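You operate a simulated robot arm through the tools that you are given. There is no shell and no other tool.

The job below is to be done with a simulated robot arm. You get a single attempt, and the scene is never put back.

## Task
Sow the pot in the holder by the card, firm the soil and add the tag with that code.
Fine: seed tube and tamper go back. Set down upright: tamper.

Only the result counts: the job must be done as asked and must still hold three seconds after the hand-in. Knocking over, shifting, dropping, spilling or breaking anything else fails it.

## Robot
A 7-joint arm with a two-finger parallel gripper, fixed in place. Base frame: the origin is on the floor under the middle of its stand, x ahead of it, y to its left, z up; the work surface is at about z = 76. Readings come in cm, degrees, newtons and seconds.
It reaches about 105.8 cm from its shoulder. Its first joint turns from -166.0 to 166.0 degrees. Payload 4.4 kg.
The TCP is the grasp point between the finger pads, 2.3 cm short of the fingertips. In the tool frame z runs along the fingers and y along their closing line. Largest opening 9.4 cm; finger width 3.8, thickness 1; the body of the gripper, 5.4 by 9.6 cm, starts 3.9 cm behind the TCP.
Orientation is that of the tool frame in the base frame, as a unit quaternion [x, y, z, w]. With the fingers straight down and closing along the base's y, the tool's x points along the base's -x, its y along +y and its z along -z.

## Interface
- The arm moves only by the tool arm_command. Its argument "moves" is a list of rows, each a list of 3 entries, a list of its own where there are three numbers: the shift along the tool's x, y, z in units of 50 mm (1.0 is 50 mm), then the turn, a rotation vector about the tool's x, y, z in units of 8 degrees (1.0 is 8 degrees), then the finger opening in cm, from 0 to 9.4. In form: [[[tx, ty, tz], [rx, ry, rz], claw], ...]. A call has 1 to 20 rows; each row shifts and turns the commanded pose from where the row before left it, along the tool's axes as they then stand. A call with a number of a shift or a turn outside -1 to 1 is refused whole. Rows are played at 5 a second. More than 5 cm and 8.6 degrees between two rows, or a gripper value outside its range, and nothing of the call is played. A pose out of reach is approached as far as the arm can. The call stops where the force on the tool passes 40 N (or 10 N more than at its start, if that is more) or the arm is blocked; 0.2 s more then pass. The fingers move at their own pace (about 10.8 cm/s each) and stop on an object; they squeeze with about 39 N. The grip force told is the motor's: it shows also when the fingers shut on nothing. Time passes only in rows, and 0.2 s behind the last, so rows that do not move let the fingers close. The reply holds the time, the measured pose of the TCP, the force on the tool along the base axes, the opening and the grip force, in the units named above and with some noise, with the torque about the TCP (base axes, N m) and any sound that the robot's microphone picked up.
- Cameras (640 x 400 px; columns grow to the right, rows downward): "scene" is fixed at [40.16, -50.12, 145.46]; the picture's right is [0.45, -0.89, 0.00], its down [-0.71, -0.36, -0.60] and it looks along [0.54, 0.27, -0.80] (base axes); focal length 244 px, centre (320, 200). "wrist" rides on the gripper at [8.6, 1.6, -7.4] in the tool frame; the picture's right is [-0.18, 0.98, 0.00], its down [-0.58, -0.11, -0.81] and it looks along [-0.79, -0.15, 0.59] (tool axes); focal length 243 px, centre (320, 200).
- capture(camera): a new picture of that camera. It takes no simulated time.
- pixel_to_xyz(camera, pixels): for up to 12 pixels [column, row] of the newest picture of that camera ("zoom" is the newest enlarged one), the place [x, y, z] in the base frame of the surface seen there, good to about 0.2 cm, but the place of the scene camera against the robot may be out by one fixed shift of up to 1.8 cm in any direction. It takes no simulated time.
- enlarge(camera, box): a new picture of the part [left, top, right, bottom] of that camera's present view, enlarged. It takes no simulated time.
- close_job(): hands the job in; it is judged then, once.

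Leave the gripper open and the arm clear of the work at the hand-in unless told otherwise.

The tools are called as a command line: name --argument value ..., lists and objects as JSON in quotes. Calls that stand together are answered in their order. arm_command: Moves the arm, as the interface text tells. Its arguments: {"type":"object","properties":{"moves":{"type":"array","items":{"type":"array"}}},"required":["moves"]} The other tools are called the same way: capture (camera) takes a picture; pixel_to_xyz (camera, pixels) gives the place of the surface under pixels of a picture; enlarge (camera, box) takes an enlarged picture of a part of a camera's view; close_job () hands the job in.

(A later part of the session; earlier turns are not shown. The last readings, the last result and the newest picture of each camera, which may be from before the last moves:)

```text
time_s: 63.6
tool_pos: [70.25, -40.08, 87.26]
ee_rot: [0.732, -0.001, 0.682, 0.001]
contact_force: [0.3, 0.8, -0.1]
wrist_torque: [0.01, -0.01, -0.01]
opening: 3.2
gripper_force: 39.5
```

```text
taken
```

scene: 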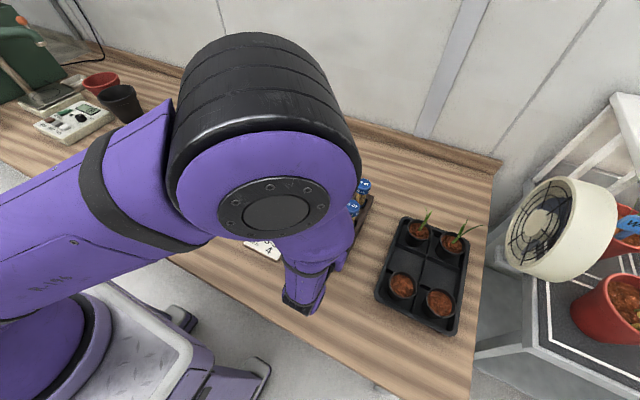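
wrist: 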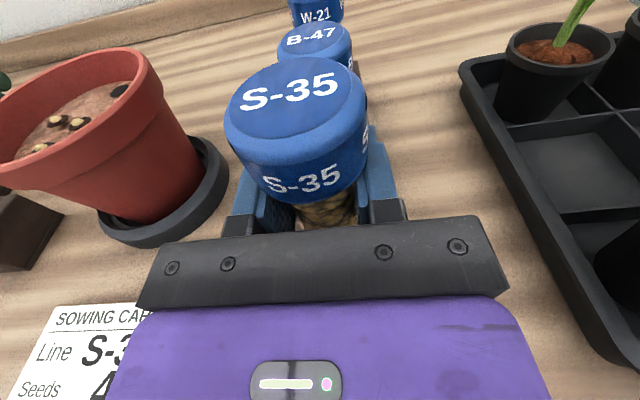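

The cap hasn't moved in the grip and there's no contact, so the nozzle is inside the slot. I'll continue down 2.4 cm gently.

arm_command --moves '[[[-0.06, 0, 0.004], [0, 0, 0], 2.0], [[-0.06, 0, 0.004], [0, 0, 0], 2.0], [[-0.06, 0, 0.004], [0, 0, 0], 2.0], [[-0.06, 0, 0.004], [0, 0, 0], 2.0], [[-0.06, 0, 0.004], [0, 0, 0], 2.0], [[-0.06, 0, 0.004], [0, 0, 0], 2.0], [[0, 0, 0], [0, 0, 0], 2.0]]'

capture --camera "wrist"

pixel_to_xyz --camera "wrist" --pixels '[[296, 95], [310, 25], [318, 205], [310, 200]]'

```text
time_s: 65.2
tool_pos: [70.17, -39.94, 85.51]
ee_rot: [0.732, 0.0, 0.682, 0.0]
contact_force: [-0.2, 1.0, -1.7]
wrist_torque: [-0.01, -0.03, 0.01]
opening: 3.18
gripper_force: 39.6
```

```text
taken
```

wrist: 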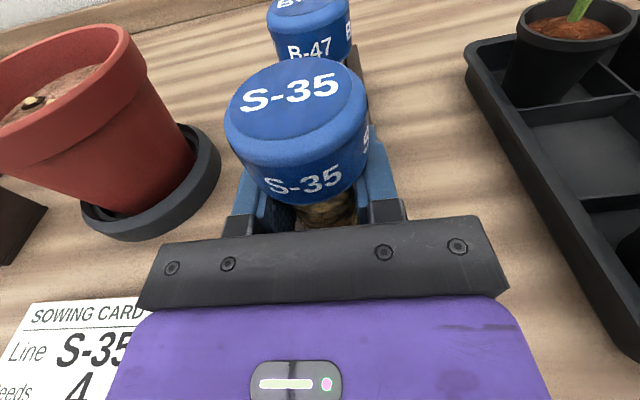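

```text
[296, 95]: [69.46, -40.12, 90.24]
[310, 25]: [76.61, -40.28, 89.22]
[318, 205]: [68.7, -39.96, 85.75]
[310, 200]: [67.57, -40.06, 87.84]
```

The cap top is at 90.24 and its seated height is 89.6. I'll lower 0.5 cm more without pushing, then open the fingers.

arm_command --moves '[[[-0.03, 0, 0.002], [0, 0, 0], 2.0], [[-0.03, 0, 0.002], [0, 0, 0], 2.0], [[-0.03, 0, 0.002], [0, 0, 0], 2.0], [[0, 0, 0], [0, 0, 0], 2.0]]'

capture --camera "wrist"

pixel_to_xyz --camera "wrist" --pixels '[[296, 95], [310, 90], [285, 85], [309, 20]]'

```text
time_s: 66.2
tool_pos: [70.23, -40.0, 85.1]
ee_rot: [0.732, 0.0, 0.682, 0.0]
contact_force: [0.2, -0.1, -0.8]
wrist_torque: [-0.01, -0.03, 0.01]
opening: 3.21
gripper_force: 39.3
```

```text
taken
```

wrist: 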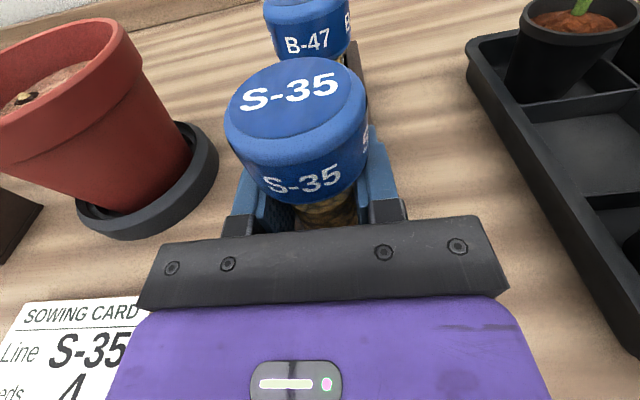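

```text
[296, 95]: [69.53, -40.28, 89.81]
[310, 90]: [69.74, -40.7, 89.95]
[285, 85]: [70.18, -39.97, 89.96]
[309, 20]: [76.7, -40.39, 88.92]
```

The cap top is now 89.9. One more 0.2 cm step, then open to 5.6.

arm_command --moves '[[[-0.025, 0, 0.002], [0, 0, 0], 2.0], [[-0.015, 0, 0.001], [0, 0, 0], 2.0], [[0, 0, 0], [0, 0, 0], 3.6], [[0, 0, 0], [0, 0, 0], 4.2], [[0, 0, 0], [0, 0, 0], 5.6], [[0, 0, 0], [0, 0, 0], 5.6]]'

capture --camera "wrist"

pixel_to_xyz --camera "wrist" --pixels '[[296, 95], [310, 90], [285, 85], [309, 20]]'

```text
time_s: 67.6
tool_pos: [70.29, -39.98, 84.86]
ee_rot: [0.731, -0.001, 0.682, 0.001]
contact_force: [0.1, 0.1, 0.7]
wrist_torque: [0.01, 0.0, 0.0]
opening: 5.59
gripper_force: 0.0
```

```text
taken
```

wrist: 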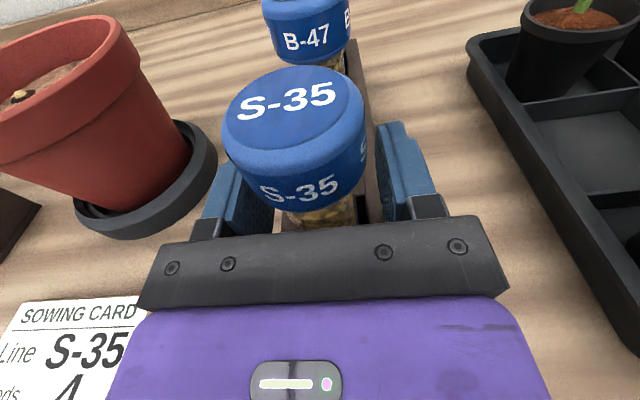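

```text
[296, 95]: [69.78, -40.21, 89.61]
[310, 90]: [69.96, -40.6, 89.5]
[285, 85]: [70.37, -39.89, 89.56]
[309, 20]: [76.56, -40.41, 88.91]
```

The tube is seated: cap top back at 89.6 and upright. I'll back off straight along -x, then rise.

arm_command --moves '[[[-0.035, 0, -0.5], [0, 0, 0], 5.6], [[-0.035, 0, -0.5], [0, 0, 0], 5.6], [[-0.042, 0, -0.6], [0, 0, 0], 5.6], [[-0.042, 0, -0.6], [0, 0, 0], 5.6], [[0, 0, 0], [0, 0, 0], 5.6]]'

capture --camera "wrist"

```text
time_s: 68.8
tool_pos: [59.08, -39.93, 84.81]
ee_rot: [0.732, 0.0, 0.682, 0.0]
contact_force: [1.1, 0.1, -0.6]
wrist_torque: [-0.04, 0.01, 0.0]
opening: 5.59
gripper_force: 0.0
```

```text
taken
```

wrist: 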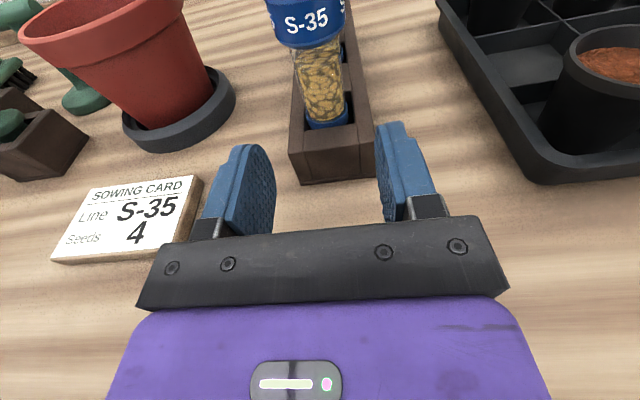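

The tube stands upright in the rack. Now for the tamper. I'll rise to z≈107, then pitch the gripper back to point straight down.

arm_command --moves '[[[0.9, 0, 0.05], [0, 0, 0], 5.6], [[0.9, 0, 0.05], [0, 0, 0], 5.6], [[0.9, 0, 0.1], [0, 0, 0], 5.6], [[0.9, 0, 0.1], [0, 0, 0], 5.6], [[0.9, 0, 0.2], [0, 0, 0], 5.6], [[0, 0, 0.5], [0, 0, 0], 5.6], [[0, 0, 0], [0, -1, 0], 5.6], [[0, 0, 0], [0, -1, 0], 5.6], [[0, 0, 0], [0, -1, 0], 5.6], [[0, 0, 0], [0, -1, 0], 5.6], [[0, 0, 0], [0, -1, 0], 5.6], [[0, 0, 0], [0, -1, 0], 5.6], [[0, 0, 0], [0, -1, 0], 5.6], [[0, 0, 0], [0, -1, 0], 5.6], [[0, 0, 0], [0, -1, 0], 5.6], [[0, 0, 0], [0, -1, 0], 5.6], [[0, 0, 0], [0, -0.75, 0], 5.6]]'

capture --camera "wrist"

capture --camera "scene"

```text
time_s: 72.4
tool_pos: [65.73, -39.85, 106.97]
ee_rot: [1.0, 0.0, -0.002, -0.001]
contact_force: [0.3, 0.2, 0.2]
wrist_torque: [0.04, 0.01, 0.0]
opening: 5.58
gripper_force: 0.1
```

```text
taken
```

wrist: 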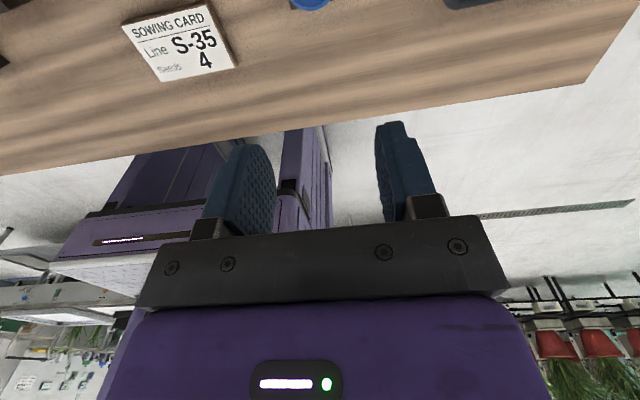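

```text
taken
```

scene: 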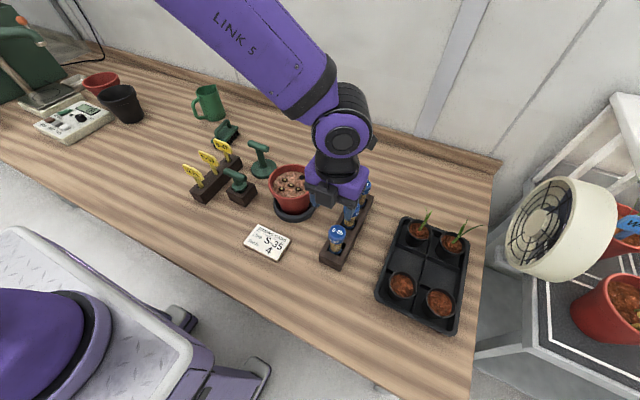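

The gripper points down. I'll roll -90° so the fingers close along x, across the tamper's handle, with the camera on the left side.

arm_command --moves '[[[0, 0, 0], [0, 0, -1], 5.6], [[0, 0, 0], [0, 0, -1], 5.6], [[0, 0, 0], [0, 0, -1], 5.6], [[0, 0, 0], [0, 0, -1], 5.6], [[0, 0, 0], [0, 0, -1], 5.6], [[0, 0, 0], [0, 0, -1], 5.6], [[0, 0, 0], [0, 0, -1], 5.6], [[0, 0, 0], [0, 0, -1], 5.6], [[0, 0, 0], [0, 0, -1], 5.6], [[0, 0, 0], [0, 0, -1], 5.6], [[0, 0, 0], [0, 0, -1], 5.6], [[0, 0, 0], [0, 0, -0.25], 5.6]]'

enlarge --camera "scene" --box '[265, 155, 325, 215]'

enlarge --camera "scene" --box '[180, 130, 290, 210]'

```text
time_s: 75.0
tool_pos: [65.79, -39.92, 106.79]
ee_rot: [0.707, 0.707, 0.0, -0.001]
contact_force: [-0.4, -0.1, 0.0]
wrist_torque: [-0.02, 0.03, 0.01]
opening: 5.58
gripper_force: 0.1
```

```text
6.67 times, centred on (295, 185) of scene
```

zoom: 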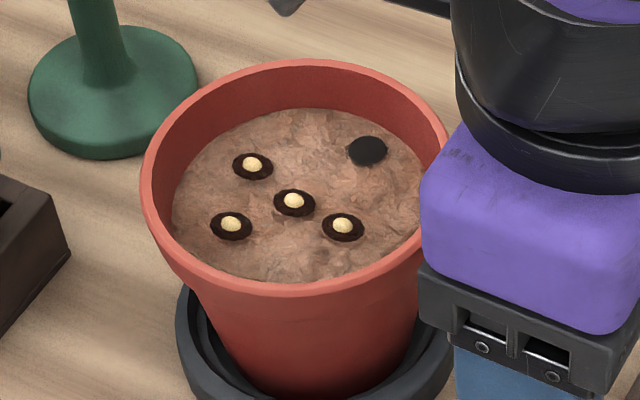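

```text
5.00 times, centred on (235, 170) of scene
```

zoom: 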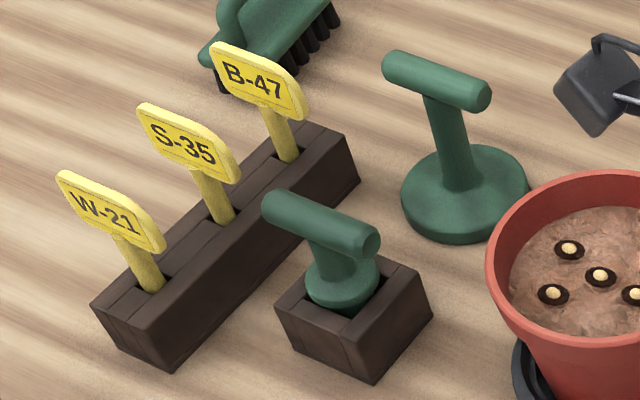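

All four seeds are visible in the scene view. The freestanding wide-disc tool is the tamper, since the block tool's collar rests on its block with a thin peg below. I'll move left past it to (86, 15, 102) so the wrist camera can look at the tamper.

arm_command --moves '[[[0.845, 0.311, 0.074], [0, 0, 0], 5.6], [[0.845, 0.311, 0.074], [0, 0, 0], 5.6], [[0.845, 0.311, 0.074], [0, 0, 0], 5.6], [[0.845, 0.311, 0.074], [0, 0, 0], 5.6], [[0.845, 0.311, 0.074], [0, 0, 0], 5.6], [[0.845, 0.311, 0.074], [0, 0, 0], 5.6], [[0.845, 0.311, 0.074], [0, 0, 0], 5.6], [[0.845, 0.311, 0.074], [0, 0, 0], 5.6], [[0.845, 0.311, 0.074], [0, 0, 0], 5.6], [[0.845, 0.311, 0.074], [0, 0, 0], 5.6], [[0.845, 0.311, 0.074], [0, 0, 0], 5.6], [[0.845, 0.311, 0.074], [0, 0, 0], 5.6], [[0.845, 0.311, 0.074], [0, 0, 0], 5.6], [[0, 0, 0], [0, 0, 0], 5.6]]'

capture --camera "wrist"

capture --camera "scene"

```text
time_s: 78.0
tool_pos: [85.99, 14.89, 102.05]
ee_rot: [0.708, 0.706, -0.001, 0.0]
contact_force: [-0.7, -0.5, -0.1]
wrist_torque: [0.0, 0.0, -0.02]
opening: 5.61
gripper_force: 0.1
```

```text
taken
```

wrist: 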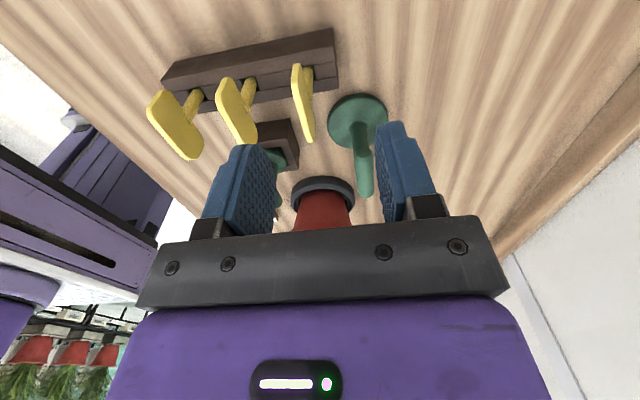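

```text
taken
```

scene: 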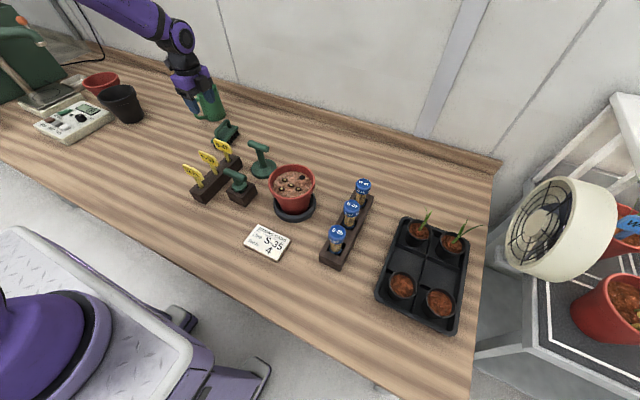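

The tamper appears at (360,140) and the tags at (180–300,100), seen from the left side. I'll measure the tamper's disc and handle, and the tags.

enlarge --camera "wrist" --box '[310, 80, 420, 210]'

pixel_to_xyz --camera "wrist" --pixels '[[358, 95], [330, 120], [387, 118], [350, 148], [364, 125], [364, 150], [365, 165], [366, 190], [357, 175], [373, 175], [372, 190], [358, 192]]'

pixel_to_xyz --camera "wrist" --pixels '[[249, 90], [240, 97], [222, 85], [250, 140], [240, 110], [233, 78], [228, 100], [256, 80], [262, 95], [303, 75], [190, 100], [310, 140]]'

enlarge --camera "wrist" --box '[140, 20, 350, 170]'

```text
3.08 times, centred on (365, 145) of wrist
```

zoom: 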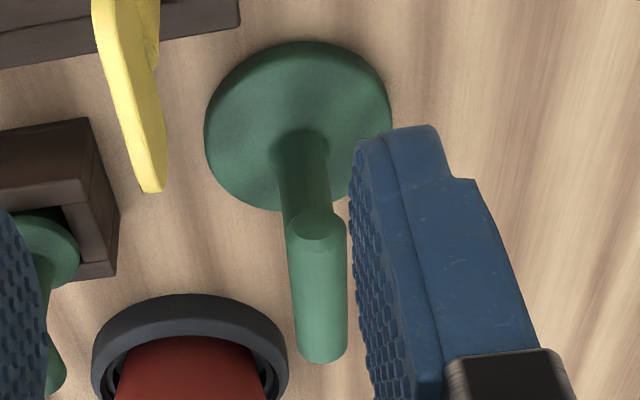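

```text
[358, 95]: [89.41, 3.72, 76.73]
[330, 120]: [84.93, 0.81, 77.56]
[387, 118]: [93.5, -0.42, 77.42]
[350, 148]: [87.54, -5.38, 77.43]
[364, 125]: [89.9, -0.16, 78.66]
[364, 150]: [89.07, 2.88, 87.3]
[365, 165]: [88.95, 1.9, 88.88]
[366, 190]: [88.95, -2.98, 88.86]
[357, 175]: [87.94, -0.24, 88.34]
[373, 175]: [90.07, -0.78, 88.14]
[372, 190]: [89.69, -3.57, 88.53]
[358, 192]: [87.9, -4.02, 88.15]
```

```text
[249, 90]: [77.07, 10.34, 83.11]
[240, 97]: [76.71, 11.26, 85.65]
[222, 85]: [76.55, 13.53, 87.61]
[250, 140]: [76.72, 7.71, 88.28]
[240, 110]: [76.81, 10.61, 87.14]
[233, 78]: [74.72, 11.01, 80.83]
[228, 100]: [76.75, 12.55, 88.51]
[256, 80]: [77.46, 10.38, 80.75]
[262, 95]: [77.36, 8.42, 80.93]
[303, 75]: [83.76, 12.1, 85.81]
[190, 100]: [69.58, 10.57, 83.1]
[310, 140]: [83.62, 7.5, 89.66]
```

```text
2.67 times, centred on (245, 95) of wrist
```

zoom: 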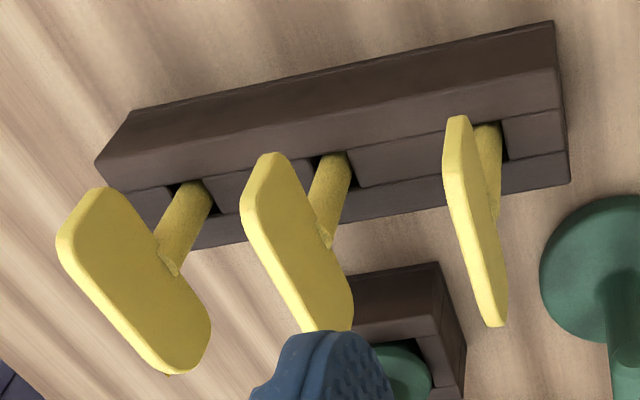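

The tamper is at about (89.0, -1.0): its disc is 8.6 cm across, and its handle runs along y, 2.1 cm thick, with the top at z=88.9. I'll move above it to (89.0, -1.0, 100) and check alignment.

arm_command --moves '[[[-0.795, 0.15, 0.1], [0, 0, 0], 5.6], [[-0.795, 0.15, 0.1], [0, 0, 0], 5.6], [[-0.795, 0.15, 0.1], [0, 0, 0], 5.6], [[-0.795, 0.15, 0.1], [0, 0, 0], 5.6], [[0, 0, 0], [0, 0, 0], 5.6]]'

capture --camera "scene"

enlarge --camera "scene" --box '[210, 90, 310, 200]'

capture --camera "wrist"

```text
time_s: 79.2
tool_pos: [88.92, -0.99, 99.93]
ee_rot: [0.707, 0.707, 0.0, 0.0]
contact_force: [0.5, -0.6, 0.4]
wrist_torque: [-0.02, 0.0, -0.01]
opening: 5.59
gripper_force: 0.1
```

```text
taken
```

scene: 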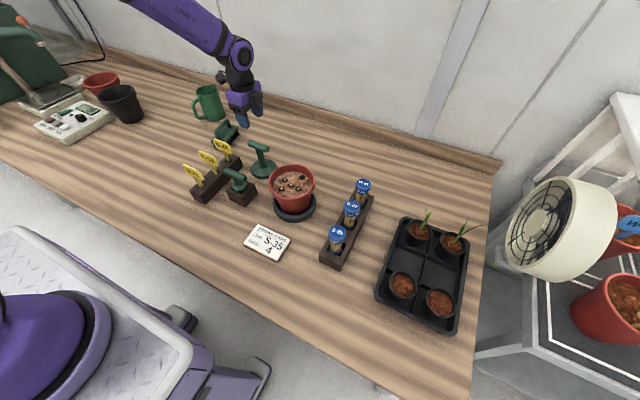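

```text
3.64 times, centred on (260, 145) of scene
```

zoom: 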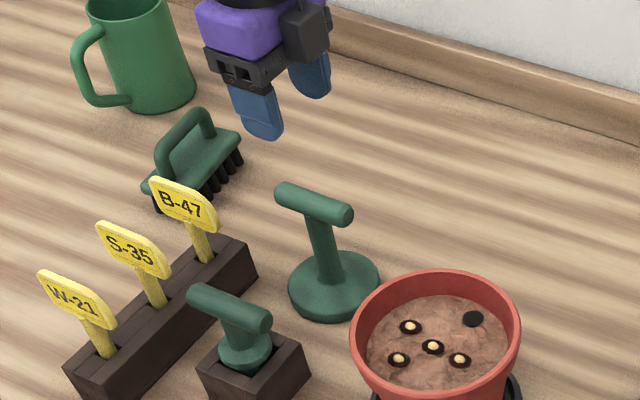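

```text
taken
```

wrist: 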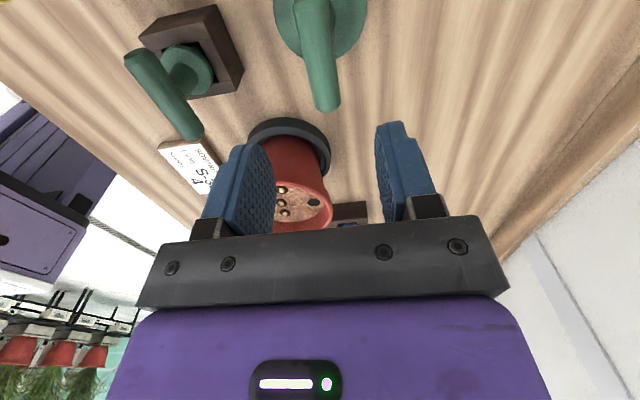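

I'm above the tamper, whose handle shows at (318,50) in the wrist view. I'll measure it again from here for a fine correction.

pixel_to_xyz --camera "wrist" --pixels '[[298, 20], [328, 20], [314, 20], [304, 60], [334, 60], [319, 60], [325, 100], [316, 40], [322, 80], [340, 100], [312, 100], [326, 107]]'

```text
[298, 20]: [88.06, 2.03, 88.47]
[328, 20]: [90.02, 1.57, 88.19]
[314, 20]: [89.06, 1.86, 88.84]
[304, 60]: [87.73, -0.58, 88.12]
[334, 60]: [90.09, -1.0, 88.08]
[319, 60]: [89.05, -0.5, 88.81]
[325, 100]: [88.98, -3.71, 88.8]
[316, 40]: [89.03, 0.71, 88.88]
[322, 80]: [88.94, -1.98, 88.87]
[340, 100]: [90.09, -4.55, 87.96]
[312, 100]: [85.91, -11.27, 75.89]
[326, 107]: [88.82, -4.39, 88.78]
```

The handle axis is at x=89.0 and aligned with the fingers. I'll lower 13.5 cm so the handle bar is between the pads.

arm_command --moves '[[[0, 0.016, 0.8], [0, 0, 0], 5.6], [[0, 0, 0.8], [0, 0, 0], 5.6], [[0, 0, 0.6], [0, 0, 0], 5.6], [[0, 0, 0.3], [0, 0, 0], 5.6], [[0, 0, 0.2], [0, 0, 0], 5.6], [[0, 0, 0], [0, 0, 0], 5.6]]'

capture --camera "wrist"

enlarge --camera "scene" --box '[210, 90, 310, 200]'

```text
time_s: 80.6
tool_pos: [89.05, -1.02, 86.5]
ee_rot: [0.707, 0.707, 0.0, 0.0]
contact_force: [-0.3, 0.0, 0.6]
wrist_torque: [-0.03, 0.02, 0.01]
opening: 5.59
gripper_force: 0.1
```

```text
taken
```

wrist: 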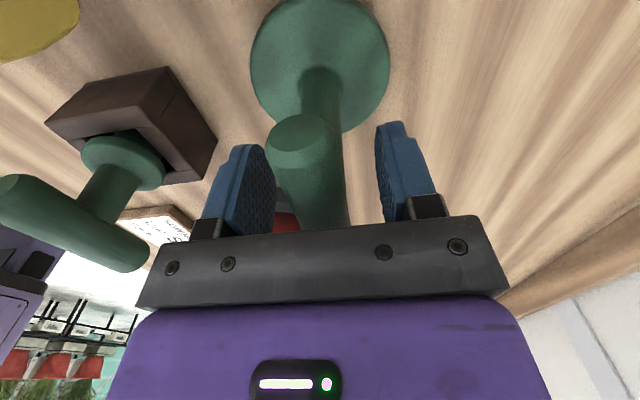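

```text
3.64 times, centred on (260, 145) of scene
```

zoom: 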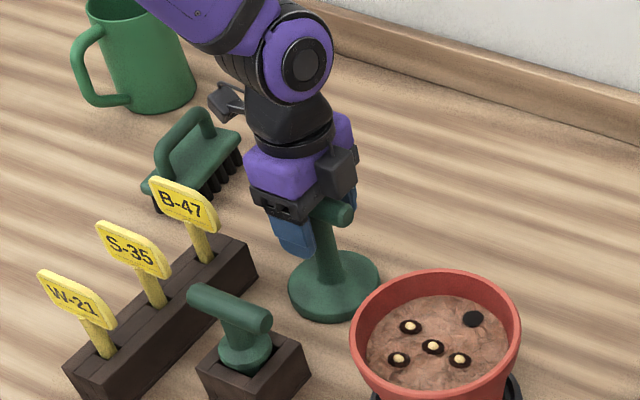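

The handle bar sits between the pads. I'll close on it.

arm_command --moves '[[[0, 0, 0], [0, 0, 0], 4.0], [[0, 0, 0], [0, 0, 0], 2.6], [[0, 0, 0], [0, 0, 0], 1.2], [[0, 0, 0], [0, 0, 0], 1.2], [[0, 0, 0], [0, 0, 0], 1.2]]'

capture --camera "wrist"

```text
time_s: 81.8
tool_pos: [88.96, -1.02, 86.58]
ee_rot: [0.707, 0.707, 0.001, 0.0]
contact_force: [-0.4, -0.3, 0.2]
wrist_torque: [0.0, 0.05, 0.01]
opening: 2.31
gripper_force: 39.5
```

```text
taken
```

wrist: 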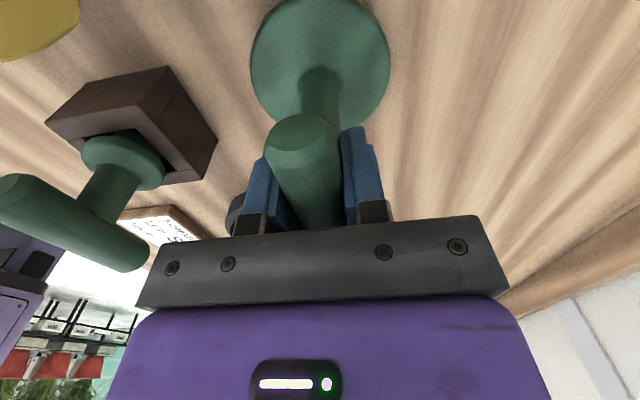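

I have the handle gripped at 2.31 cm. I'll lift 2 cm slowly and check for slip.

arm_command --moves '[[[0, 0, -0.1], [0, 0, 0], 1.2], [[0, 0, -0.1], [0, 0, 0], 1.2], [[0, 0, -0.1], [0, 0, 0], 1.2], [[0, 0, -0.1], [0, 0, 0], 1.2], [[0, 0, 0], [0, 0, 0], 1.2]]'

capture --camera "wrist"

enlarge --camera "scene" --box '[210, 90, 310, 200]'

```text
time_s: 83.0
tool_pos: [89.22, -1.06, 88.53]
ee_rot: [0.707, 0.707, 0.0, 0.0]
contact_force: [-0.6, 0.6, -1.3]
wrist_torque: [-0.01, 0.02, 0.01]
opening: 2.31
gripper_force: 39.1
```

```text
taken
```

wrist: 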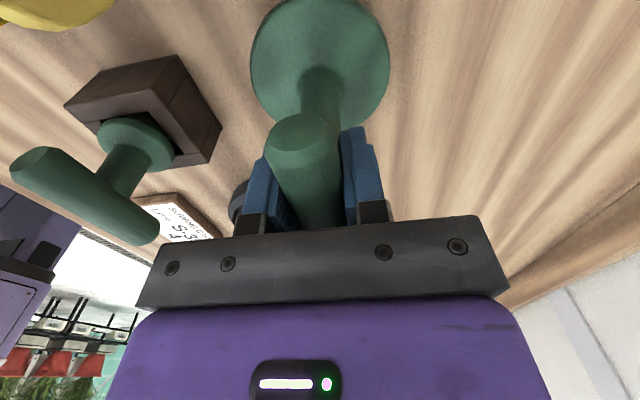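

```text
3.64 times, centred on (260, 145) of scene
```

zoom: 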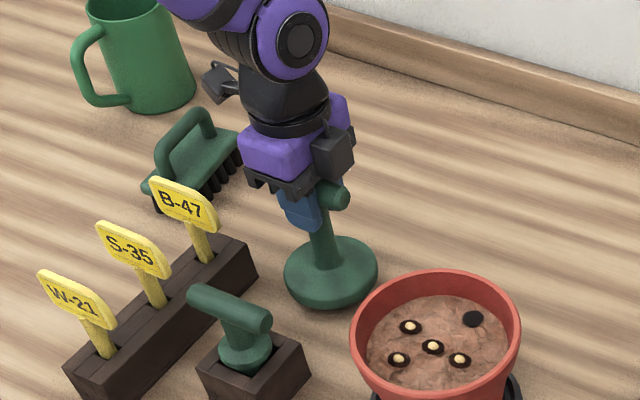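

The tamper is off the table, hanging straight with no slip. I'll raise it 15 cm, then carry it slowly toward the pot.

arm_command --moves '[[[0, 0, -0.4], [0, 0, 0], 1.2], [[0, 0, -0.5], [0, 0, 0], 1.2], [[0, 0, -0.5], [0, 0, 0], 1.2], [[0, 0, -0.5], [0, 0, 0], 1.2], [[0, 0, -0.5], [0, 0, 0], 1.2], [[0, 0, -0.4], [0, 0, 0], 1.2], [[0, 0, -0.2], [0, 0, 0], 1.2], [[-0.3, -0.15, 0], [0, 0, 0], 1.2], [[-0.4, -0.2, 0], [0, 0, 0], 1.2], [[-0.4, -0.2, 0], [0, 0, 0], 1.2], [[-0.4, -0.2, 0], [0, 0, 0], 1.2], [[-0.4, -0.2, 0], [0, 0, 0], 1.2], [[-0.4, -0.2, 0], [0, 0, 0], 1.2], [[-0.4, -0.2, 0], [0, 0, 0], 1.2], [[-0.4, -0.2, 0], [0, 0, 0], 1.2], [[-0.4, -0.2, 0], [0, 0, 0], 1.2], [[-0.26, -0.1, 0], [0, 0, 0], 1.2], [[0, 0, 0], [0, 0, 0], 1.2], [[0, 0, 0], [0, 0, 0], 1.2]]'

capture --camera "wrist"

capture --camera "scene"

enlarge --camera "scene" --box '[245, 110, 345, 210]'

```text
time_s: 87.0
tool_pos: [79.88, -19.87, 103.62]
ee_rot: [0.707, 0.707, 0.0, 0.0]
contact_force: [0.1, -0.1, -2.0]
wrist_torque: [0.0, 0.01, 0.02]
opening: 2.32
gripper_force: 39.2
```

```text
taken
```

wrist: 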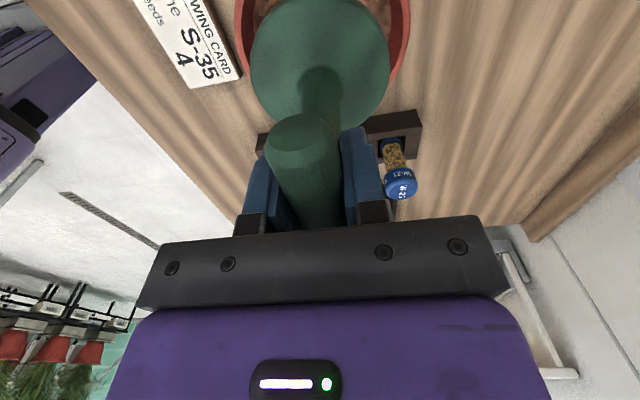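

```text
taken
```

scene: 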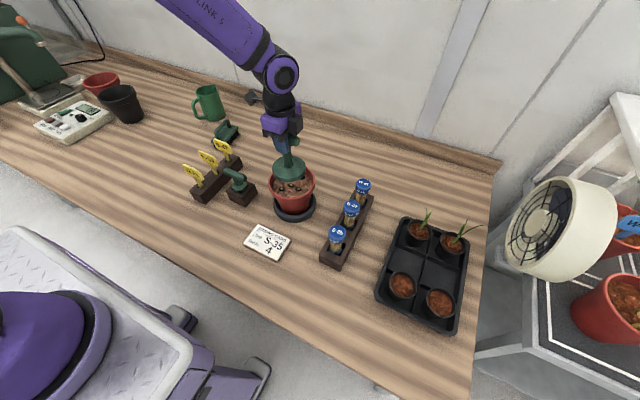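

```text
4.00 times, centred on (295, 160) of scene
```

zoom: 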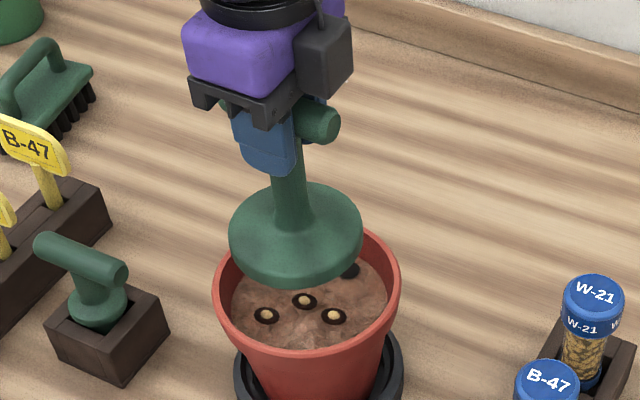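

The tamper hangs over the pot. I'll verify disc centring against the rim before lowering.

pixel_to_xyz --camera "wrist" --pixels '[[254, 60], [387, 60], [270, 20], [360, 15], [320, 120], [318, 60], [245, 45], [400, 50], [238, 30], [408, 30], [300, 125], [345, 122]]'

pixel_to_xyz --camera "scene" --pixels '[[273, 170], [305, 168], [282, 178], [293, 178], [289, 163], [270, 180], [315, 180], [293, 198], [308, 165]]'

```text
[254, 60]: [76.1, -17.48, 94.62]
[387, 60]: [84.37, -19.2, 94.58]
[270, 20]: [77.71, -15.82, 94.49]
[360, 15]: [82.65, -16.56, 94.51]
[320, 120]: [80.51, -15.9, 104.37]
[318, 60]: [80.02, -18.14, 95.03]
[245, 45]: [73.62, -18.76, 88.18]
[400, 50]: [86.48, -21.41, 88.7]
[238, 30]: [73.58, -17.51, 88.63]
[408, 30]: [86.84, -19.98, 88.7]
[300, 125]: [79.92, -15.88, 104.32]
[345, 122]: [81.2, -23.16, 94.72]
```

```text
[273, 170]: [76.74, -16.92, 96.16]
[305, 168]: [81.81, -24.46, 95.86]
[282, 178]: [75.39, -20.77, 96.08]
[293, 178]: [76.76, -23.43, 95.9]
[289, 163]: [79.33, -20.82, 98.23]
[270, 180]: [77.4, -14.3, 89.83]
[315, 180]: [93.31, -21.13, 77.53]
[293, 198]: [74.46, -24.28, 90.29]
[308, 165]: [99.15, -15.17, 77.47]
```

The disc centre (80.2, ~-19.8) matches the rim centre (80.17, -19.85) and the disc is level. I'll lower 5 cm into the pot mouth.

arm_command --moves '[[[0, 0, 0.3], [0, 0, 0], 1.2], [[0, 0, 0.3], [0, 0, 0], 1.2], [[0, 0, 0.25], [0, 0, 0], 1.2], [[0, 0, 0.15], [0, 0, 0], 1.2], [[0, 0, 0], [0, 0, 0], 1.2]]'

capture --camera "wrist"

enlarge --camera "scene" --box '[245, 110, 345, 210]'

```text
time_s: 88.2
tool_pos: [79.92, -19.69, 98.53]
ee_rot: [0.707, 0.707, 0.0, 0.0]
contact_force: [0.6, -0.6, -2.1]
wrist_torque: [0.02, 0.0, 0.02]
opening: 2.32
gripper_force: 39.1
```

```text
taken
```

wrist: 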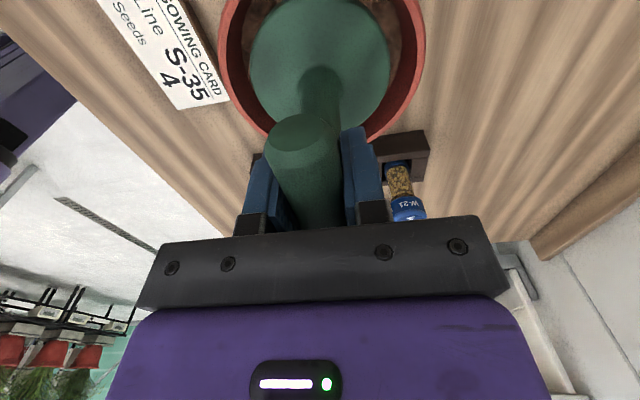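

```text
4.00 times, centred on (295, 160) of scene
```

zoom: 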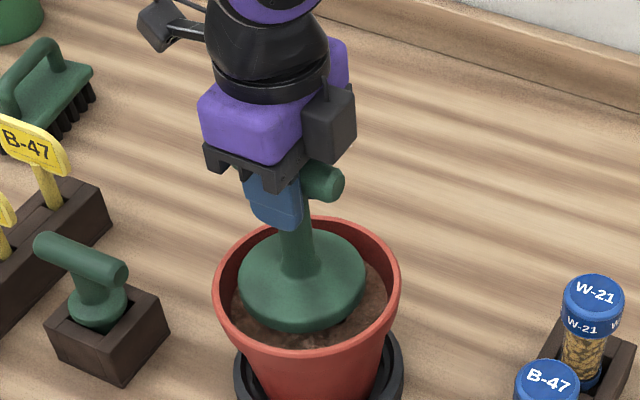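

The disc is centred in the rim, with gaps of about 30 px on both sides. I'll lower slowly to contact.

arm_command --moves '[[[0, 0, 0.05], [0, 0, 0], 1.2], [[0, 0, 0.05], [0, 0, 0], 1.2], [[0, 0, 0.05], [0, 0, 0], 1.2], [[0, 0, 0.05], [0, 0, 0], 1.2], [[0, 0, 0.05], [0, 0, 0], 1.2], [[0, 0, 0], [0, 0, 0], 1.2]]'

```text
time_s: 89.6
tool_pos: [80.01, -19.87, 97.28]
ee_rot: [0.707, 0.707, 0.001, -0.001]
contact_force: [-0.7, -0.8, -1.8]
wrist_torque: [0.01, 0.02, -0.02]
opening: 2.31
gripper_force: 38.9
```

There's no contact yet; the force shows only the tamper's weight, about -2 N. I'll continue in 1 mm steps.

arm_command --moves '[[[0, 0, 0.02], [0, 0, 0], 1.2], [[0, 0, 0.02], [0, 0, 0], 1.2], [[0, 0, 0.02], [0, 0, 0], 1.2], [[0, 0, 0.02], [0, 0, 0], 1.2], [[0, 0, 0], [0, 0, 0], 1.2]]'

```text
time_s: 90.8
tool_pos: [79.89, -19.8, 96.91]
ee_rot: [0.706, 0.708, 0.0, 0.0]
contact_force: [-0.4, 0.0, -1.4]
wrist_torque: [-0.02, -0.02, -0.04]
opening: 2.33
gripper_force: 39.2
```

Still hanging free at z=96.91. A few more 1 mm steps.

arm_command --moves '[[[0, 0, 0.02], [0, 0, 0], 1.2], [[0, 0, 0.02], [0, 0, 0], 1.2], [[0, 0, 0.02], [0, 0, 0], 1.2], [[0, 0, 0], [0, 0, 0], 1.2]]'

```text
time_s: 91.8
tool_pos: [79.89, -19.76, 96.81]
ee_rot: [0.708, 0.706, 0.0, 0.002]
contact_force: [7.5, -2.2, 32.1]
wrist_torque: [-0.01, 0.08, 0.03]
opening: 2.34
gripper_force: 39.0
```

Contact: 32 N downward on the soil. I'll hold that for a second and look.

arm_command --moves '[[[0, 0, 0], [0, 0, 0], 1.2], [[0, 0, 0], [0, 0, 0], 1.2], [[0, 0, 0], [0, 0, 0], 1.2], [[0, 0, 0], [0, 0, 0], 1.2]]'

capture --camera "scene"

enlarge --camera "scene" --box '[255, 130, 335, 220]'

capture --camera "wrist"

```text
time_s: 92.8
tool_pos: [79.81, -19.7, 96.71]
ee_rot: [0.707, 0.707, 0.0, 0.001]
contact_force: [8.8, -3.5, 34.4]
wrist_torque: [-0.06, -0.01, -0.01]
opening: 2.33
gripper_force: 38.8
```

```text
taken
```

scene: 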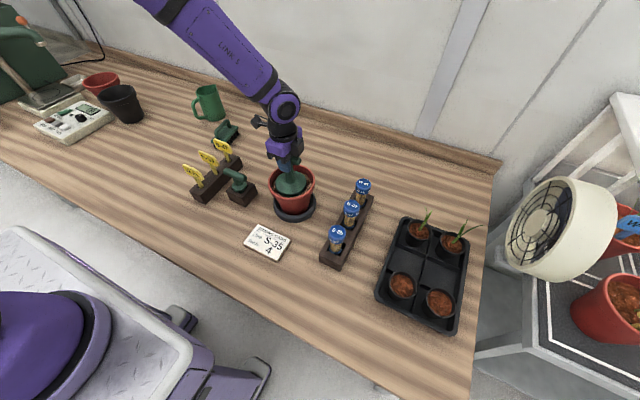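

```text
4.44 times, centred on (295, 175) of scene
```

zoom: 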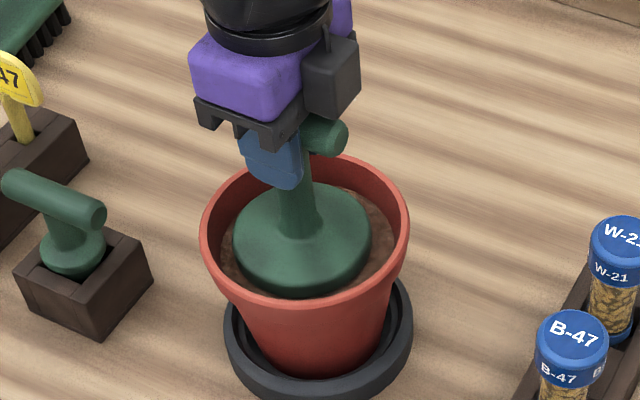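

```text
taken
```

wrist: 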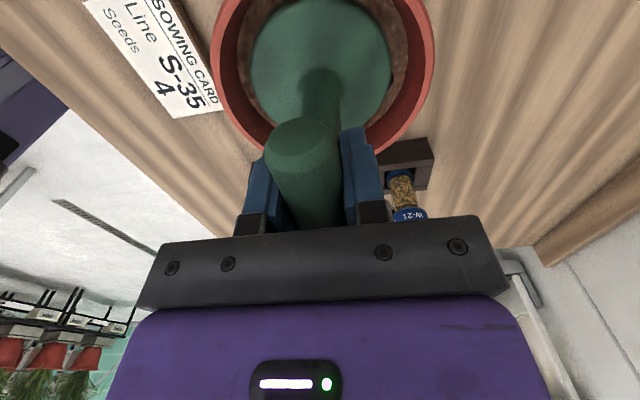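

It's pressed with 34 N. Now I lift gently, raise the tamper clear of the pot, and look at the soil.

arm_command --moves '[[[0, 0, -0.04], [0, 0, 0], 1.2], [[0, 0, -0.08], [0, 0, 0], 1.2], [[0, 0, -0.15], [0, 0, 0], 1.2], [[0, 0, -0.25], [0, 0, 0], 1.2], [[0, 0, -0.4], [0, 0, 0], 1.2], [[0, 0, -0.4], [0, 0, 0], 1.2], [[0, 0, -0.3], [0, 0, 0], 1.2], [[0, 0, 0], [0, 0, 0], 1.2]]'

capture --camera "scene"

enlarge --camera "scene" --box '[255, 130, 335, 220]'

capture --camera "wrist"

```text
time_s: 94.6
tool_pos: [79.84, -19.65, 104.87]
ee_rot: [0.707, 0.707, 0.0, 0.0]
contact_force: [0.7, -0.5, -1.1]
wrist_torque: [0.02, 0.02, 0.04]
opening: 2.3
gripper_force: 39.7
```

```text
taken
```

scene: 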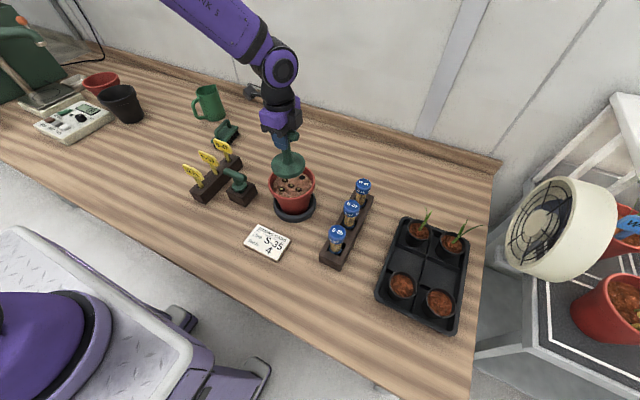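

```text
4.44 times, centred on (295, 175) of scene
```

zoom: 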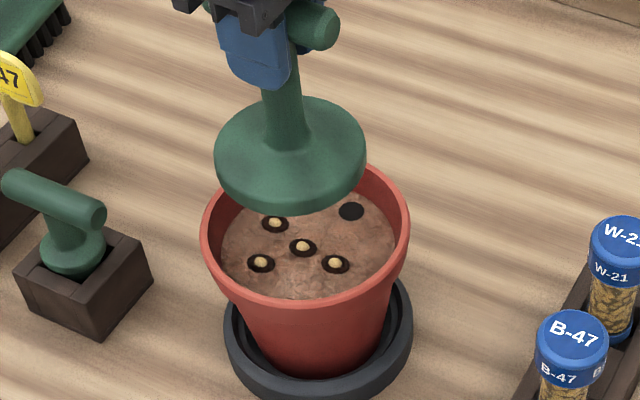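

```text
taken
```

wrist: 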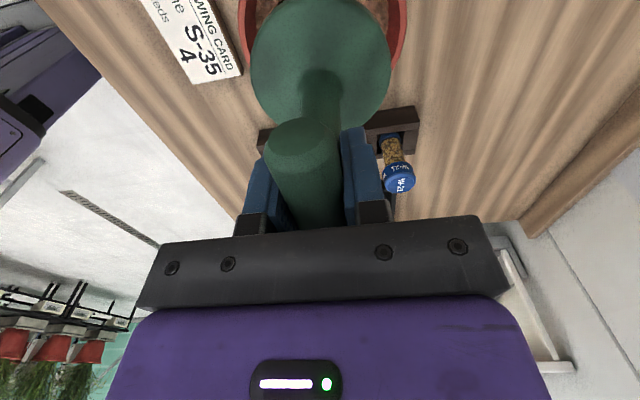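

The tamper is clear and the soil looks much the same at this scale. I'll enlarge the soil strongly to see whether the surface or the seed holes changed.

enlarge --camera "scene" --box '[275, 172, 315, 200]'

pixel_to_xyz --camera "scene" --pixels '[[287, 194], [297, 191], [304, 194], [291, 186], [308, 182], [300, 197], [295, 197], [311, 188]]'

```text
14.29 times, centred on (295, 186) of scene
```

zoom: 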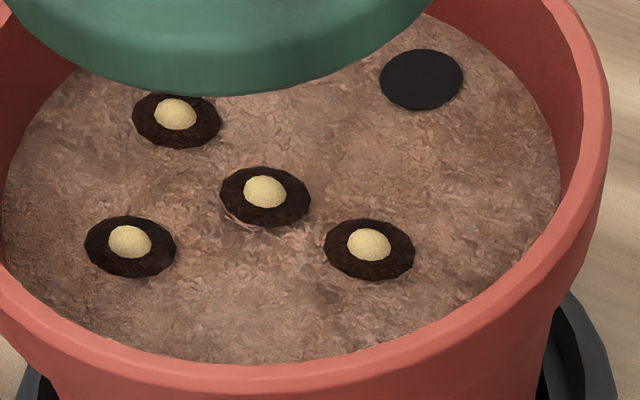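

```text
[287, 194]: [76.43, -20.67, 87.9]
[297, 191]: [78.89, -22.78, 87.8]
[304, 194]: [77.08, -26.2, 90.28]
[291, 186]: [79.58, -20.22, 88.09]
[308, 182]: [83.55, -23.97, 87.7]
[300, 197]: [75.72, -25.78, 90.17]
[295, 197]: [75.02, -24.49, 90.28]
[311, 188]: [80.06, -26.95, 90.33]
```

enlarge --camera "scene" --box '[265, 155, 325, 215]'

```text
6.67 times, centred on (295, 185) of scene
```

zoom: 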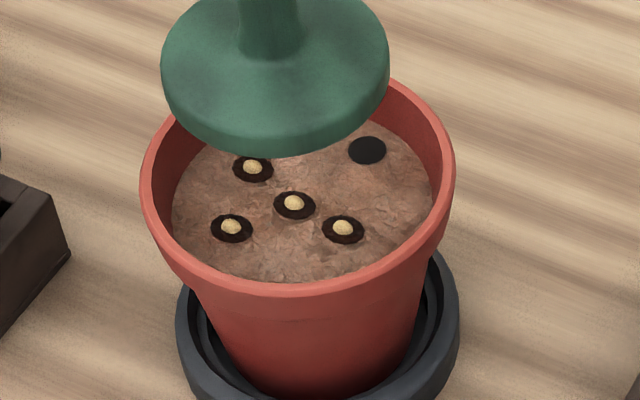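

Compared with before the press, the seeds and their dark rings sit about 0.2–0.3 cm lower while the tag hole hasn't moved, so the press did act. To be certain I'll press once more, to a similar force, and hold longer.

arm_command --moves '[[[0, 0.01, 0.4], [0, 0, 0], 1.2], [[0, 0.01, 0.4], [0, 0, 0], 1.2], [[0, 0, 0.35], [0, 0, 0], 1.2], [[0, 0, 0.25], [0, 0, 0], 1.2], [[0, 0, 0.1], [0, 0, 0], 1.2], [[0, 0, 0.04], [0, 0, 0], 1.2], [[0, 0, 0], [0, 0, 0], 1.2]]'

```text
time_s: 96.2
tool_pos: [79.97, -19.77, 96.99]
ee_rot: [0.707, 0.708, 0.0, 0.0]
contact_force: [0.5, 0.0, -2.3]
wrist_torque: [0.02, 0.0, -0.01]
opening: 2.29
gripper_force: 39.1
```

I'm just above the surface at z=96.99. I'll step down by 1 mm until contact.

arm_command --moves '[[[0, 0, 0.02], [0, 0, 0], 1.2], [[0, 0, 0.02], [0, 0, 0], 1.2], [[0, 0, 0.02], [0, 0, 0], 1.2], [[0, 0, 0], [0, 0, 0], 1.2]]'

```text
time_s: 97.2
tool_pos: [80.02, -19.73, 96.73]
ee_rot: [0.707, 0.707, -0.001, 0.0]
contact_force: [0.2, -0.4, 2.3]
wrist_torque: [0.05, 0.12, -0.02]
opening: 2.31
gripper_force: 39.0
```

Light contact (2.3 N net, meaning about 4 N on the soil). I'll continue down in 0.5–1 mm steps.

arm_command --moves '[[[0, 0, 0.015], [0, 0, 0], 1.2], [[0, 0, 0], [0, 0, 0], 1.2]]'

```text
time_s: 97.8
tool_pos: [80.0, -19.75, 96.69]
ee_rot: [0.707, 0.707, 0.0, 0.0]
contact_force: [1.2, -0.8, 10.0]
wrist_torque: [0.35, 0.06, -0.04]
opening: 2.28
gripper_force: 39.2
```

arm_command --moves '[[[0, 0, 0.02], [0, 0, 0], 1.2], [[0, 0, 0.01], [0, 0, 0], 1.2], [[0, 0, 0], [0, 0, 0], 1.2], [[0, 0, 0], [0, 0, 0], 1.2], [[0, 0, 0], [0, 0, 0], 1.2], [[0, 0, 0], [0, 0, 0], 1.2], [[0, 0, 0], [0, 0, 0], 1.2]]'

```text
time_s: 99.4
tool_pos: [80.08, -19.73, 96.64]
ee_rot: [0.707, 0.707, 0.001, 0.0]
contact_force: [6.3, -1.0, 36.8]
wrist_torque: [-0.06, 0.05, 0.0]
opening: 2.34
gripper_force: 38.8
```

Held at 36.8 N for a second. Now I lift clear (to z≈104.5) and check the soil.

arm_command --moves '[[[0, 0, -0.04], [0, 0, 0], 1.2], [[0, 0, -0.08], [0, 0, 0], 1.2], [[0, 0, -0.15], [0, 0, 0], 1.2], [[0, 0, -0.25], [0, 0, 0], 1.2], [[0, 0, -0.4], [0, 0, 0], 1.2], [[0, 0, -0.4], [0, 0, 0], 1.2], [[0, 0, -0.3], [0, 0, 0], 1.2], [[0.3, 0.14, 0], [0, 0, 0], 1.2], [[0.4, 0.19, 0], [0, 0, 0], 1.2], [[0.4, 0.19, 0], [0, 0, 0], 1.2], [[0.4, 0.19, 0], [0, 0, 0], 1.2], [[0.4, 0.19, 0], [0, 0, 0], 1.2], [[0.4, 0.19, 0], [0, 0, 0], 1.2], [[0.4, 0.19, 0], [0, 0, 0], 1.2], [[0.4, 0.19, 0], [0, 0, 0], 1.2], [[0.4, 0.19, 0], [0, 0, 0], 1.2], [[0.25, 0.12, 0], [0, 0, 0], 1.2], [[0, 0, 0], [0, 0, 0], 1.2], [[0, 0, 0], [0, 0, 0], 1.2]]'

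capture --camera "scene"

enlarge --camera "scene" --box '[265, 155, 325, 215]'

capture --camera "wrist"

```text
time_s: 103.4
tool_pos: [88.9, -1.2, 104.68]
ee_rot: [0.707, 0.707, 0.0, 0.0]
contact_force: [0.7, -0.2, -1.0]
wrist_torque: [-0.01, 0.02, 0.01]
opening: 2.32
gripper_force: 38.9
```

```text
taken
```

scene: 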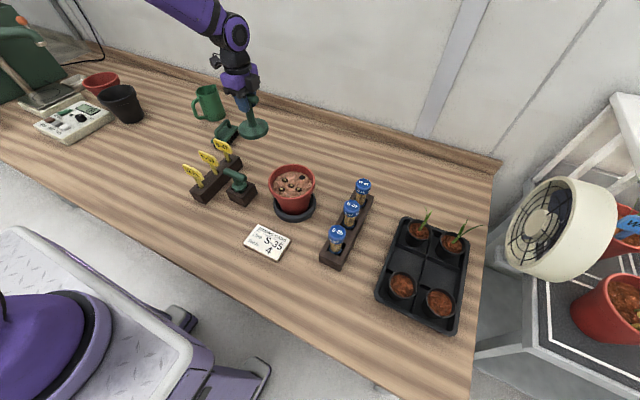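

```text
6.67 times, centred on (295, 185) of scene
```

zoom: 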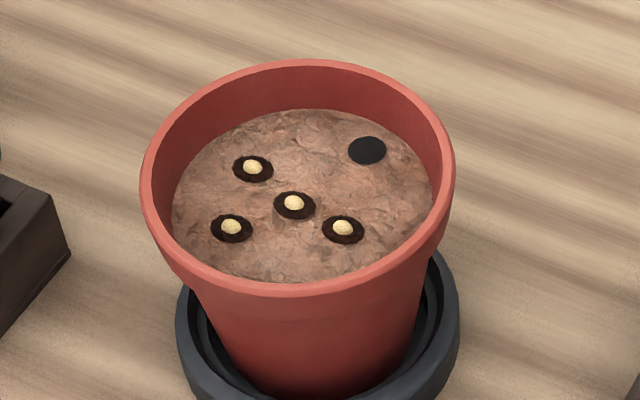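

```text
taken
```

wrist: 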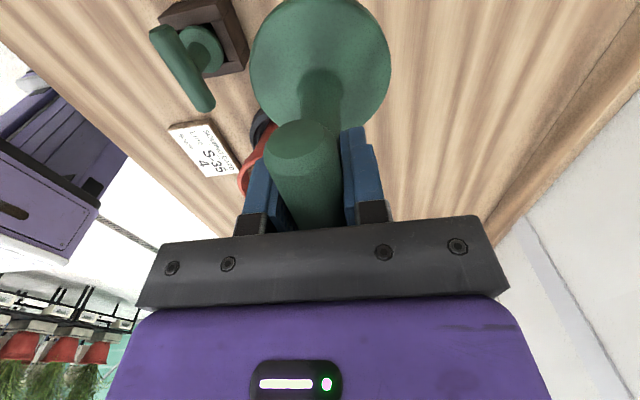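

The seeds stayed at the pressed level, so the soil is firm. I'll now set the tamper back at its original spot, lowering to about 1 cm above the table first.

arm_command --moves '[[[0.03, 0.02, 0.4], [0, 0, 0], 1.2], [[0, 0, 0.6], [0, 0, 0], 1.2], [[0, 0, 0.6], [0, 0, 0], 1.2], [[0, 0, 0.6], [0, 0, 0], 1.2], [[0, 0, 0.6], [0, 0, 0], 1.2], [[0, 0, 0.4], [0, 0, 0], 1.2], [[0, 0, 0.2], [0, 0, 0], 1.2], [[0, 0, 0], [0, 0, 0], 1.2]]'

capture --camera "scene"

enlarge --camera "scene" --box '[210, 90, 310, 200]'

```text
time_s: 105.2
tool_pos: [88.91, -1.09, 87.56]
ee_rot: [0.707, 0.707, 0.001, 0.0]
contact_force: [0.1, 0.3, -0.8]
wrist_torque: [0.03, 0.0, -0.02]
opening: 2.28
gripper_force: 38.9
```

```text
taken
```

scene: 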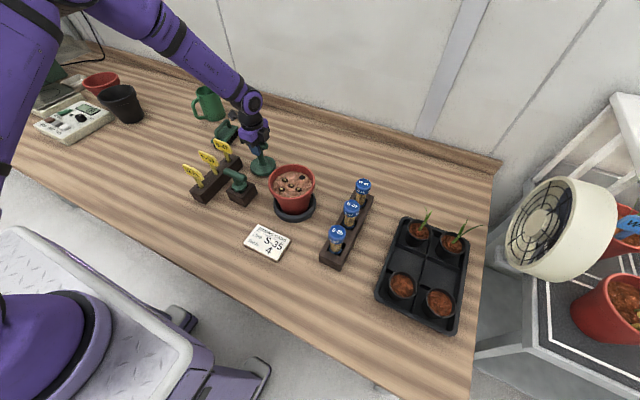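

```text
3.64 times, centred on (260, 145) of scene
```

zoom: 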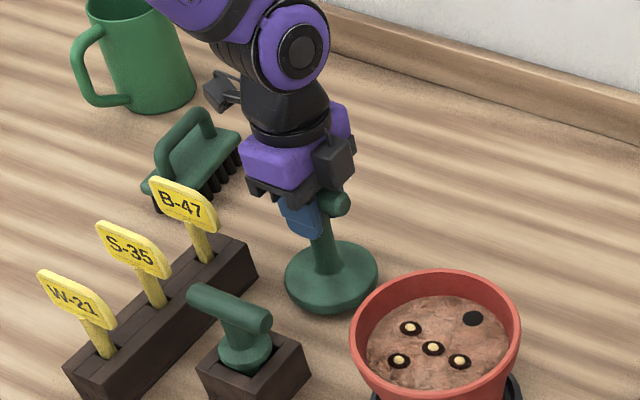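

It's about 1 cm above the table and upright. I'll lower in 1.5 mm steps to touch down gently.

arm_command --moves '[[[0, 0, 0.04], [0, 0, 0], 1.2], [[0, 0, 0.04], [0, 0, 0], 1.2], [[0, 0, 0.04], [0, 0, 0], 1.2], [[0, 0, 0.03], [0, 0, 0], 1.2], [[0, 0, 0.03], [0, 0, 0], 1.2], [[0, 0, 0], [0, 0, 0], 1.2]]'

```text
time_s: 106.6
tool_pos: [89.22, -0.88, 86.72]
ee_rot: [0.707, 0.707, 0.001, 0.0]
contact_force: [-0.7, -0.5, -1.8]
wrist_torque: [0.01, 0.02, 0.01]
opening: 2.29
gripper_force: 38.7
```

arm_command --moves '[[[0, 0, 0.02], [0, 0, 0], 1.2], [[0, 0, 0.02], [0, 0, 0], 1.2], [[0, 0, 0], [0, 0, 0], 1.2]]'

```text
time_s: 107.4
tool_pos: [89.11, -0.79, 86.51]
ee_rot: [0.706, 0.708, 0.0, 0.0]
contact_force: [-0.5, 0.4, -2.1]
wrist_torque: [0.02, -0.01, 0.03]
opening: 2.3
gripper_force: 39.3
```

Still hanging, with the weight at -2 N. A couple more 1 mm steps.

arm_command --moves '[[[0, 0, 0.02], [0, 0, 0], 1.2], [[0, 0, 0.015], [0, 0, 0], 1.2], [[0, 0, 0], [0, 0, 0], 1.2]]'

```text
time_s: 108.2
tool_pos: [89.03, -1.0, 86.39]
ee_rot: [0.708, 0.707, 0.0, 0.0]
contact_force: [0.5, 0.1, -1.5]
wrist_torque: [-0.01, 0.0, -0.02]
opening: 2.29
gripper_force: 39.2
```

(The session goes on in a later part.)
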